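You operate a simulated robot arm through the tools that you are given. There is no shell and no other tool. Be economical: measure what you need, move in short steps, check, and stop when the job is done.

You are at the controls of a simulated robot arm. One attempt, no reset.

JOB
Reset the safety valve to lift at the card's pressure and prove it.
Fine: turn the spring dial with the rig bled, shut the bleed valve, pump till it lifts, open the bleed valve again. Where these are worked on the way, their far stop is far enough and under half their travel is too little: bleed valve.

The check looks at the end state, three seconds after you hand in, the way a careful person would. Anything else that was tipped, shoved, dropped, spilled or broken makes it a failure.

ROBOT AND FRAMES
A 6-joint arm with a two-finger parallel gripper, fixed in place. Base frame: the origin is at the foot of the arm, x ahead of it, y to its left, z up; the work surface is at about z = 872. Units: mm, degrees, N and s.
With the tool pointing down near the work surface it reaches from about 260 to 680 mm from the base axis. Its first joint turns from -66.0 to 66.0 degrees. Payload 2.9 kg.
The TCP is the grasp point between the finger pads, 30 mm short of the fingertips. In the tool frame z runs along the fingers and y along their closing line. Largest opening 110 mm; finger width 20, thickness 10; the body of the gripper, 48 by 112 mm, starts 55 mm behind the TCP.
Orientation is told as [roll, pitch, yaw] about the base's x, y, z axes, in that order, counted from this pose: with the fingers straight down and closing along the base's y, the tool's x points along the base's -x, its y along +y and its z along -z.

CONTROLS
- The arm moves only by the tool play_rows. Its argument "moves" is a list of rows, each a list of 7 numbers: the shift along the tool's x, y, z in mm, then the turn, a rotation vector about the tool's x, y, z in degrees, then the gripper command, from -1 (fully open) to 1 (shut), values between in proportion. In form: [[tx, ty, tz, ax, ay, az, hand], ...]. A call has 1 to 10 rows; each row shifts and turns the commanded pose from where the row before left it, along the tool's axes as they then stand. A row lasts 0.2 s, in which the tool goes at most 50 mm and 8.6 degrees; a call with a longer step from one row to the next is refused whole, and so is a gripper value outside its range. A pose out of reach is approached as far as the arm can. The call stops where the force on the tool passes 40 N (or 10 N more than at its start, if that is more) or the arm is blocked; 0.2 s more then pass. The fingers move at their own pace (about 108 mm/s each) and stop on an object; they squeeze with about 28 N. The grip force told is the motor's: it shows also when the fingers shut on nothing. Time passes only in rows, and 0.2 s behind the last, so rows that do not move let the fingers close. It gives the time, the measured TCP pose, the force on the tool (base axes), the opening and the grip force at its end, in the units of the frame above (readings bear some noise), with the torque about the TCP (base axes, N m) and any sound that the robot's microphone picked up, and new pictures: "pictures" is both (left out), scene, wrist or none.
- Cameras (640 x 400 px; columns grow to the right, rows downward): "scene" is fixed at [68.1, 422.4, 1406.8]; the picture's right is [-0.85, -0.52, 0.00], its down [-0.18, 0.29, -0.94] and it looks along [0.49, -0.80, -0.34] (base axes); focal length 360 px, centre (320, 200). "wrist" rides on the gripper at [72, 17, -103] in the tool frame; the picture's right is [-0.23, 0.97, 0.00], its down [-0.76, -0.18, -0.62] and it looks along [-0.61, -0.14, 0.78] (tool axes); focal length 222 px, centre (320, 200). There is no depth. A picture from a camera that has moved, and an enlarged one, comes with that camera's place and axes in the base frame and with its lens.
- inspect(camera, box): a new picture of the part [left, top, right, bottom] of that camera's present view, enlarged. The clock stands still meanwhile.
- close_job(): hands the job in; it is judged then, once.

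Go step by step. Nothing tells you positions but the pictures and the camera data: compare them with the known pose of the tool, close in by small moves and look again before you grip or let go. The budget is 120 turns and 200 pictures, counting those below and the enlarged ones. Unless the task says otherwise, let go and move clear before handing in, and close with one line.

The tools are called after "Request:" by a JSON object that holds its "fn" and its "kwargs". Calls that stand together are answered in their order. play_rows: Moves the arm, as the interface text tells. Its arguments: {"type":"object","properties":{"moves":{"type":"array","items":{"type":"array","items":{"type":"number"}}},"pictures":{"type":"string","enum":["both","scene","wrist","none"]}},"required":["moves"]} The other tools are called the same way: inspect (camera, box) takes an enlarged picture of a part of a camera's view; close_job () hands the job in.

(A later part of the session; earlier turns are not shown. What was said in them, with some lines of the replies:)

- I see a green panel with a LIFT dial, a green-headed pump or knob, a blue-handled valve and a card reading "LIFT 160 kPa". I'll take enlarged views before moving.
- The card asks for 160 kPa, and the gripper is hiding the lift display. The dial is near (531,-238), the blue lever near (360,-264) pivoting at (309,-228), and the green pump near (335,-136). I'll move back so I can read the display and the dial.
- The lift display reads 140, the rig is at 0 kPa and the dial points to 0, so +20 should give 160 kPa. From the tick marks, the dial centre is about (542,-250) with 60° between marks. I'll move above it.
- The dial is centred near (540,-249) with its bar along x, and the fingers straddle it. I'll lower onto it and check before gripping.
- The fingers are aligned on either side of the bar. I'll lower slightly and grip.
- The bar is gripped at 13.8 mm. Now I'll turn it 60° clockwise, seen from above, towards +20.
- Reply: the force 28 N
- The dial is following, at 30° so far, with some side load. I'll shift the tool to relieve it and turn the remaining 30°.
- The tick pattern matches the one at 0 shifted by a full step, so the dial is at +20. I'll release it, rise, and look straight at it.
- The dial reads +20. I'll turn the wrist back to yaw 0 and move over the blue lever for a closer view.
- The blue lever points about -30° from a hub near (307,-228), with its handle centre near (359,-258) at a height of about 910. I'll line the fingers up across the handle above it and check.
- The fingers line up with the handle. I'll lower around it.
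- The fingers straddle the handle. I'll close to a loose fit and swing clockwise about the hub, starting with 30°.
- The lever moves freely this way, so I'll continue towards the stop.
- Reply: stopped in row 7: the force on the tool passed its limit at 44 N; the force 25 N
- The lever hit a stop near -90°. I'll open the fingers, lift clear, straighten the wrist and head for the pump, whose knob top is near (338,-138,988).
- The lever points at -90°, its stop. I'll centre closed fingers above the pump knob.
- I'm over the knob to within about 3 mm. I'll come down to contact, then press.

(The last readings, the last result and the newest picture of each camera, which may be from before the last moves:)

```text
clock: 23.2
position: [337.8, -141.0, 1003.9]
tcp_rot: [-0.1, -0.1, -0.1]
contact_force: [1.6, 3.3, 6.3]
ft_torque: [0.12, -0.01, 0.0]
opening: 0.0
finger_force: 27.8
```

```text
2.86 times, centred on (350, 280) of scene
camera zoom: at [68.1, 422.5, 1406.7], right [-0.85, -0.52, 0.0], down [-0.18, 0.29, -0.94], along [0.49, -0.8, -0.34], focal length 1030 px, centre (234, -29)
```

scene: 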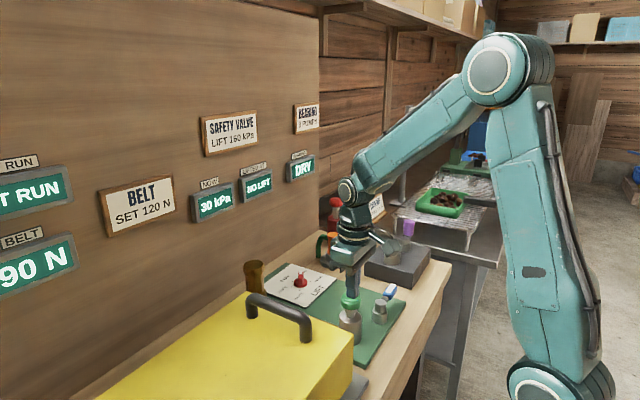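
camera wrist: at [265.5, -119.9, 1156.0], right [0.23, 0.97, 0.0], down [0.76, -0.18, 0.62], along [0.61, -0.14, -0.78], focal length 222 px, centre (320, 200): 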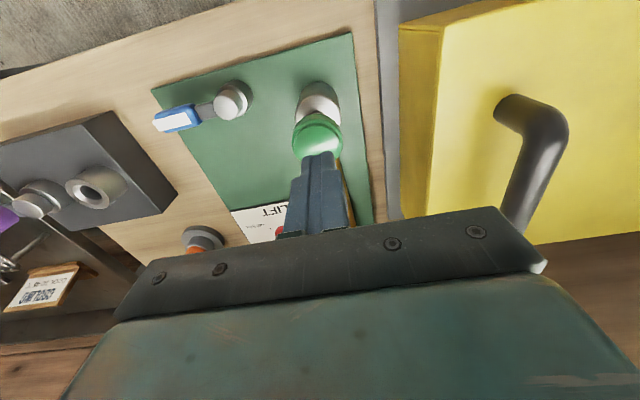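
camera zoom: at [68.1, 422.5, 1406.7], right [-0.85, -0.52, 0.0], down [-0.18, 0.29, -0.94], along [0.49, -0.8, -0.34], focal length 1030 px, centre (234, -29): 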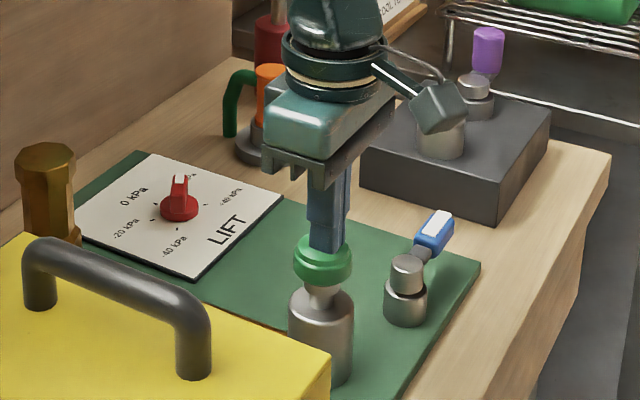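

The display now reads about 30 kPa, so the bleed is shut and the pump works. I'll press further, then raise and see whether the knob springs back.

Request:
{"fn": "play_rows", "kwargs": {"moves": [[0, 0, 5, 0, 0, 0, 1], [0, 0, 5, 0, 0, 0, 1], [0, 0, 5, 0, 0, 0, 1], [0, 0, 5, 0, 0, 0, 1]], "pictures": "none"}}

Request:
{"fn": "inspect", "kwargs": {"camera": "scene", "box": [180, 150, 420, 350]}}

Request:
{"fn": "play_rows", "kwargs": {"moves": [[0, 0, -20, 0, 0, 0, 1], [0, 0, -20, 0, 0, 0, 1], [0, 0, 0, 0, 0, 0, 1]], "pictures": "none"}}

Request:
{"fn": "inspect", "kwargs": {"camera": "scene", "box": [180, 150, 420, 350]}}

```text
clock: 24.2
position: [337.5, -141.0, 985.4]
tcp_rot: [-0.1, -0.3, -0.1]
contact_force: [-3.1, 5.6, 32.3]
ft_torque: [0.22, 0.04, 0.03]
opening: 0.0
finger_force: 28.2
heard: click
```

```text
2.00 times, centred on (300, 250) of scene
camera zoom: at [67.6, 422.7, 1406.7], right [-0.85, -0.52, 0.0], down [-0.18, 0.29, -0.94], along [0.49, -0.8, -0.34], focal length 721 px, centre (360, 100)
```

zoom: 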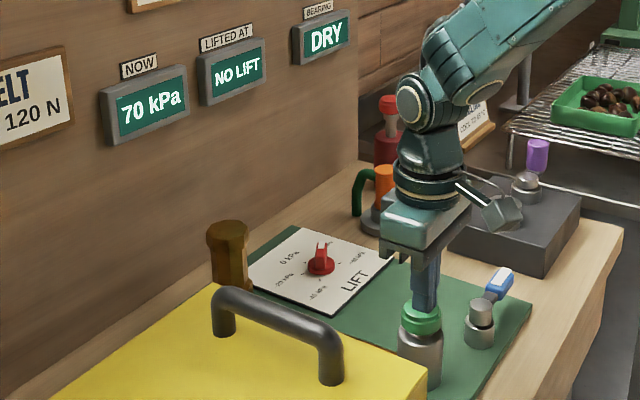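

```text
clock: 25.0
position: [336.8, -141.7, 1023.1]
tcp_rot: [-0.2, 0.0, -0.1]
contact_force: [-0.3, -0.4, -0.4]
ft_torque: [0.01, 0.0, 0.0]
opening: 0.0
finger_force: 27.4
```

```text
2.00 times, centred on (300, 250) of scene
camera zoom: at [68.1, 422.4, 1406.8], right [-0.85, -0.52, 0.0], down [-0.18, 0.29, -0.94], along [0.49, -0.8, -0.34], focal length 721 px, centre (360, 100)
```

zoom: 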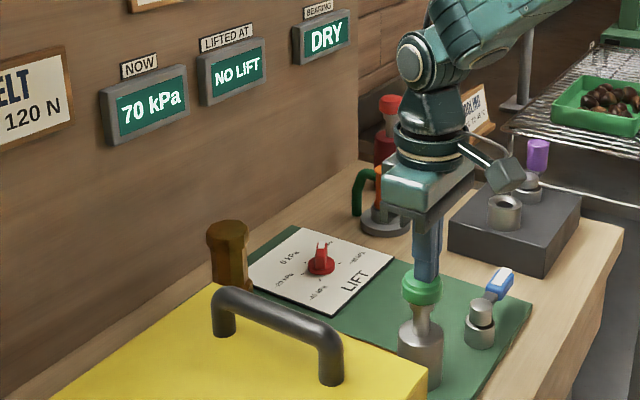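

It springs back and holds 70 kPa. A second stroke next.

Request:
{"fn": "play_rows", "kwargs": {"moves": [[0, 1.5, 12, 0, 0, 0, 1], [0, 0, 10, 0, 0, 0, 1], [0, 0, 8, 0, 0, 0, 1], [0, 0, 6, 0, 0, 0, 1], [0, 0, 3, 0, 0, 0, 1], [0, 0, -20, 0, 0, 0, 1], [0, 0, -18, 0, 0, 0, 1], [0, 0, 0, 0, 0, 0, 1]], "pictures": "none"}}

Request:
{"fn": "inspect", "kwargs": {"camera": "scene", "box": [180, 150, 420, 350]}}

```text
clock: 26.8
position: [337.9, -140.0, 1022.0]
tcp_rot: [-0.1, -0.1, 0.0]
contact_force: [0.3, -0.5, 0.2]
ft_torque: [-0.01, 0.01, -0.01]
opening: 0.0
finger_force: 27.5
heard: click
```

```text
2.00 times, centred on (300, 250) of scene
camera zoom: at [68.1, 422.4, 1406.8], right [-0.85, -0.52, 0.0], down [-0.18, 0.29, -0.94], along [0.49, -0.8, -0.34], focal length 721 px, centre (360, 100)
```

zoom: 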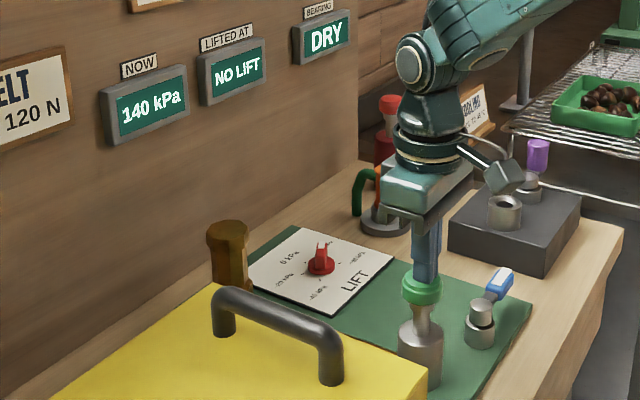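

The rig is at 140 kPa with no lift yet. On the third stroke I'll press slowly and watch for the lift.

Request:
{"fn": "play_rows", "kwargs": {"moves": [[0, 0, 8, 0, 0, 0, 1], [0, 0, 5, 0, 0, 0, 1], [0, 0, 3, 0, 0, 0, 1], [0, 0, 3, 0, 0, 0, 1], [0, 0, 3, 0, 0, 0, 1]], "pictures": "none"}}

Request:
{"fn": "inspect", "kwargs": {"camera": "scene", "box": [180, 150, 420, 350]}}

```text
clock: 28.0
position: [338.1, -139.9, 1000.8]
tcp_rot: [-0.1, -0.1, -0.1]
contact_force: [-1.3, -2.6, 5.8]
ft_torque: [-0.08, 0.05, -0.03]
opening: 0.0
finger_force: 28.0
```

```text
2.00 times, centred on (300, 250) of scene
camera zoom: at [68.0, 422.3, 1406.8], right [-0.85, -0.52, 0.0], down [-0.18, 0.29, -0.94], along [0.49, -0.8, -0.34], focal length 721 px, centre (360, 100)
```

zoom: 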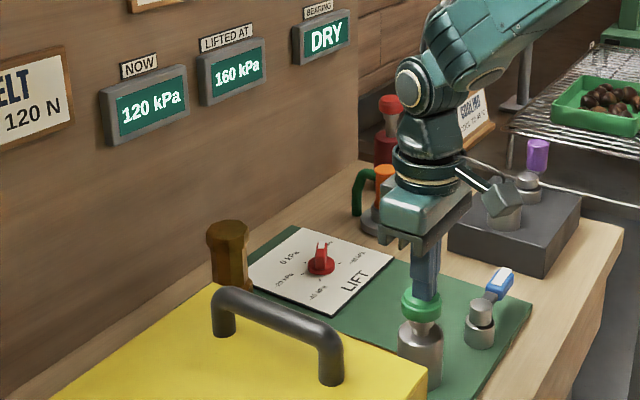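

It lifted at 160 kPa. I'll rise and return to the bleed lever with fingers set across it.

Request:
{"fn": "play_rows", "kwargs": {"moves": [[0, 0, -26, 0, 0, 0, 1], [0, 0, -26, 0, 0, 0, 1], [7, -37.5, 0, 0, 0, 0, 0.2], [7, -37.5, 0, 0, 0, 0, 0.2], [7, -37.5, 0, 0, 0, 0, 0.2], [7, -37.5, 0, 0, 0, 0, 0.1], [0, 0, 0, 0, 0, 8.5, 0.1], [0, 0, 0, 0, 0, 8.5, 0.1], [0, 0, 0, 0, 0, 8.5, 0.1], [0, 0, 0, 0, 0, 8.5, 0.1]], "pictures": "none"}}

Request:
{"fn": "play_rows", "kwargs": {"moves": [[0, 0, 10, 0, 0, 8.5, 0.1], [0, 0, 10, 0, 0, 8.5, 0.1], [0, 0, 10, 0, 0, 8.5, 0.1], [0, 0, 10, 0, 0, 8.5, 0.1], [0, 0, 10, 0, 0, 8.5, 0.1], [0, 0, 10, 0, 0, 8.5, 0.1], [0, 0, 0, 0, 0, 5, 0.1], [0, 0, 0, 0, 0, 0, 0.1]]}}

Request:
{"fn": "inspect", "kwargs": {"camera": "wrist", "box": [200, 40, 440, 240]}}

```text
clock: 30.2
position: [308.4, -289.7, 1051.7]
tcp_rot: [0.0, -0.1, -34.3]
contact_force: [-0.6, 0.7, 0.2]
ft_torque: [0.0, 0.0, 0.02]
opening: 49.4
finger_force: 0.0
```

```text
clock: 32.0
position: [309.3, -290.0, 993.7]
tcp_rot: [0.0, -0.1, -90.2]
contact_force: [-0.5, 0.1, 0.3]
ft_torque: [0.01, -0.04, -0.01]
opening: 49.5
finger_force: 0.2
camera wrist: at [326.1, -217.4, 1096.3], right [0.97, -0.23, 0.0], down [-0.18, -0.76, 0.62], along [-0.14, -0.61, -0.78], focal length 222 px, centre (320, 200)
```

scene: 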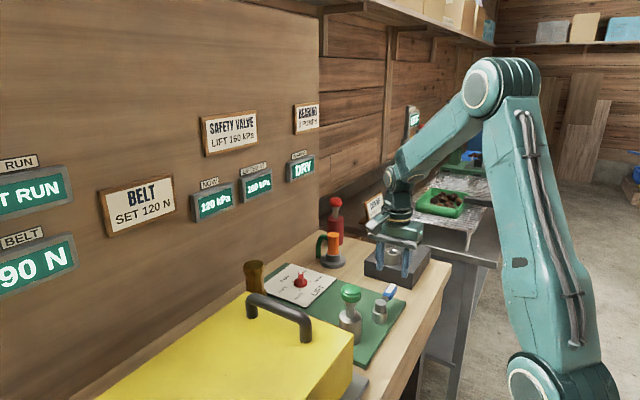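
wrist: 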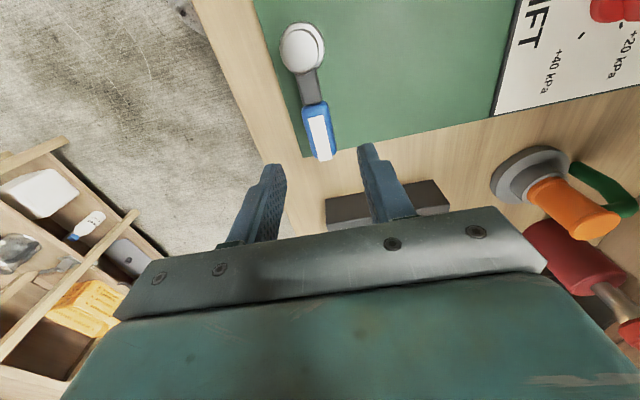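

```text
2.00 times, centred on (320, 140) of wrist
camera zoom: at [326.1, -217.4, 1096.3], right [0.97, -0.23, 0.0], down [-0.18, -0.76, 0.62], along [-0.14, -0.61, -0.78], focal length 444 px, centre (320, 320)
```

zoom: 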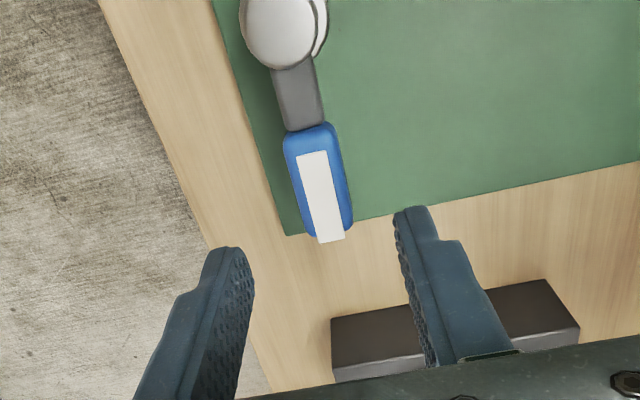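

It's well aligned. I'll lower around the handle, then swing it back counter-clockwise.

Request:
{"fn": "play_rows", "kwargs": {"moves": [[1, 0, 20, 0, 0, 0, 0.2], [0, 0, 20, 0, 0, 0, 0.2], [0, 0, 20, 0, 0, 0, 0.2], [0, 0, 11, 0, 0, 0, 0.2], [0, 0, 0, 0, 0, 0, 0.55], [0, 0, 0, 0, 0, 0, 0.55]], "pictures": "wrist"}}

Request:
{"fn": "play_rows", "kwargs": {"moves": [[0.5, 7.8, 0, 0, 0, -7.5, 0.55], [0.5, 7.8, 0, 0, 0, -7.5, 0.55], [0.5, 7.8, 0, 0, 0, -7.5, 0.55], [0.5, 7.8, 0, 0, 0, -7.5, 0.55], [0.5, 7.8, 0, 0, 0, -7.5, 0.55], [0.5, 7.8, 0, 0, 0, -7.5, 0.55], [0.5, 7.8, 0, 0, 0, -7.5, 0.55], [0.5, 7.8, 0, 0, 0, -7.5, 0.55], [0, 0, 0, 0, 0, 0, 0.55]]}}

```text
clock: 33.4
position: [309.6, -290.0, 922.4]
tcp_rot: [0.1, -0.2, -90.2]
contact_force: [-0.6, -0.7, 1.0]
ft_torque: [0.01, -0.03, 0.01]
opening: 24.9
finger_force: 0.0
camera wrist: at [325.5, -216.5, 1025.9], right [0.97, -0.23, 0.0], down [-0.18, -0.76, 0.62], along [-0.14, -0.61, -0.78], focal length 222 px, centre (320, 200)
```

wrist: 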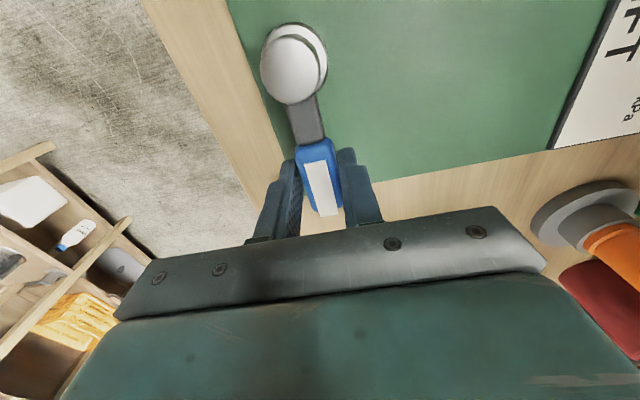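

```text
clock: 35.4
position: [361.5, -257.6, 922.4]
tcp_rot: [0.1, 0.0, -30.0]
contact_force: [-0.1, -0.5, -0.7]
ft_torque: [-0.03, 0.01, -0.01]
opening: 24.6
finger_force: 0.1
camera wrist: at [306.4, -207.9, 1025.9], right [0.68, 0.73, 0.0], down [0.57, -0.53, 0.63], along [0.46, -0.43, -0.78], focal length 222 px, centre (320, 200)
```

scene: 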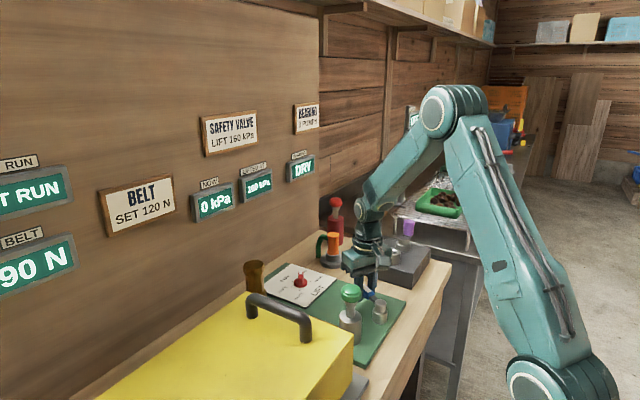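
wrist: 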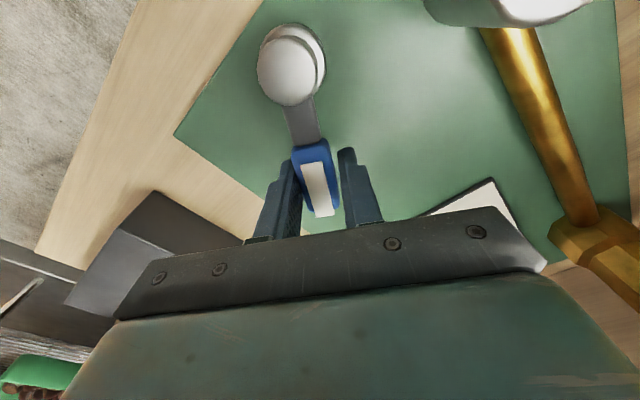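

The pressure is back to 0. I'll carry on to find the far stop.

Request:
{"fn": "play_rows", "kwargs": {"moves": [[0.5, 7.8, 0, 0, 0, -7.5, 0.55], [0.5, 7.8, 0, 0, 0, -7.5, 0.55], [0.5, 7.8, 0, 0, 0, -7.5, 0.55], [0.5, 7.8, 0, 0, 0, -7.5, 0.55], [0.3, 5, 0, 0, 0, -5, 0.55], [0, 0, 0, 0, 0, 0, 0.55]]}}

```text
clock: 36.1
position: [360.3, -252.9, 920.8]
tcp_rot: [-1.0, 0.3, -16.8]
contact_force: [-10.0, -20.5, -2.1]
ft_torque: [-0.13, -0.26, -0.27]
opening: 36.1
finger_force: 11.2
stopped in row 3: the force on the tool passed its limit at 44 N (the readings are from after the stop); the commanded pose is now the measured one
camera wrist: at [296.6, -214.6, 1025.9], right [0.5, 0.87, -0.02], down [0.68, -0.38, 0.62], along [0.53, -0.32, -0.78], focal length 222 px, centre (320, 200)
```

scene: 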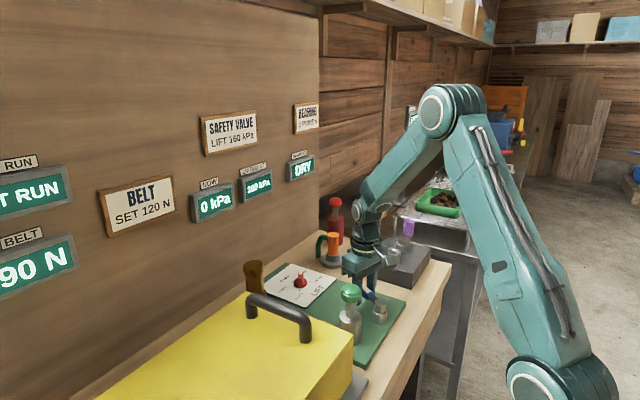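
wrist: 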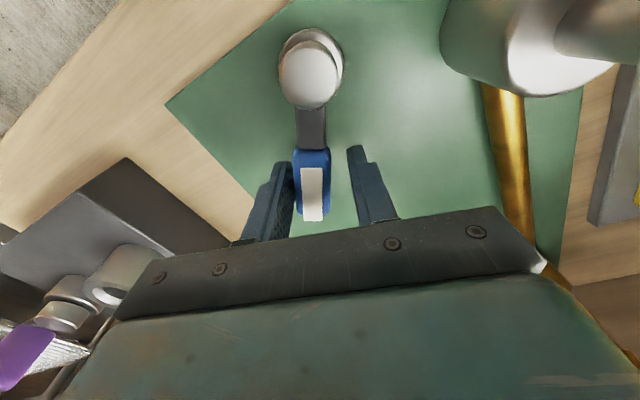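

That's the open stop, the same -30° position as at the start. I'll release and lift clear.

Request:
{"fn": "play_rows", "kwargs": {"moves": [[0, -4, 0, 0, 0, 0, 0.2], [0, 0, 0, 0, 0, 0, 0.2], [0, 0, -20, 0, 0, 0, 0.2], [0, 0, -45, 0, 0, 0, 0.2], [0, 0, -45, 0, 0, 0, 0.2], [0, 0, -40, 0, 0, 0, 0.2], [0, 0, 0, 0, 0, 0, 0.2]]}}

Request:
{"fn": "inspect", "kwargs": {"camera": "scene", "box": [180, 150, 420, 350]}}

```text
clock: 37.7
position: [363.4, -250.5, 1073.0]
tcp_rot: [-0.7, 0.3, -16.2]
contact_force: [-0.1, -0.4, 0.0]
ft_torque: [0.0, -0.02, 0.03]
opening: 43.8
finger_force: 0.0
camera wrist: at [298.1, -213.7, 1177.5], right [0.49, 0.87, -0.01], down [0.69, -0.38, 0.62], along [0.54, -0.31, -0.78], focal length 222 px, centre (320, 200)
```

scene: 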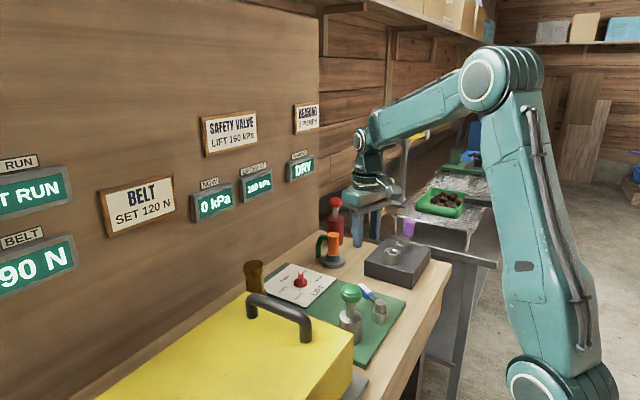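
wrist: 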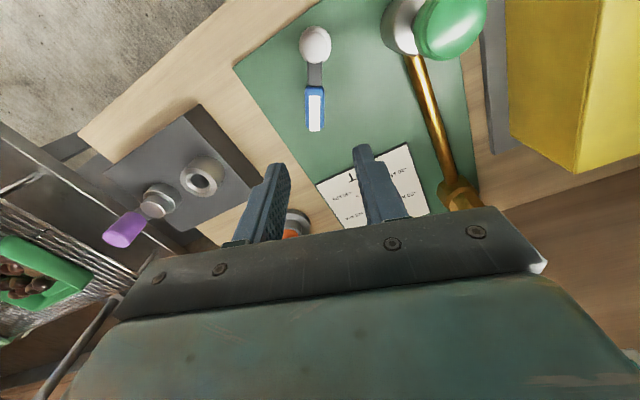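

```text
2.00 times, centred on (300, 250) of scene
camera zoom: at [68.1, 422.4, 1406.8], right [-0.85, -0.52, 0.0], down [-0.18, 0.29, -0.94], along [0.49, -0.8, -0.34], focal length 721 px, centre (360, 100)
```

zoom: 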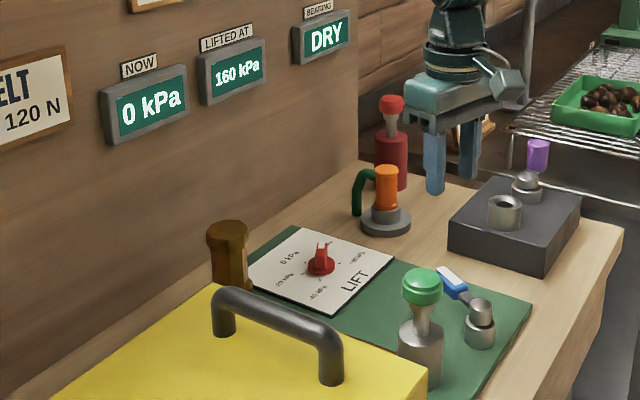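

The display reads LIFTED AT 160 kPa and NOW 0 kPa, the bleed is open at its stop, and the gripper is clear of everything. I'm handing in.

Request:
{"fn": "close_job", "kwargs": {}}

```text
The job is handed in.
```

The safety valve is reset and proven: the dial is at +20, it lifted at 160 kPa as the card asks, and the bleed valve is open again with the rig at 0 kPa.
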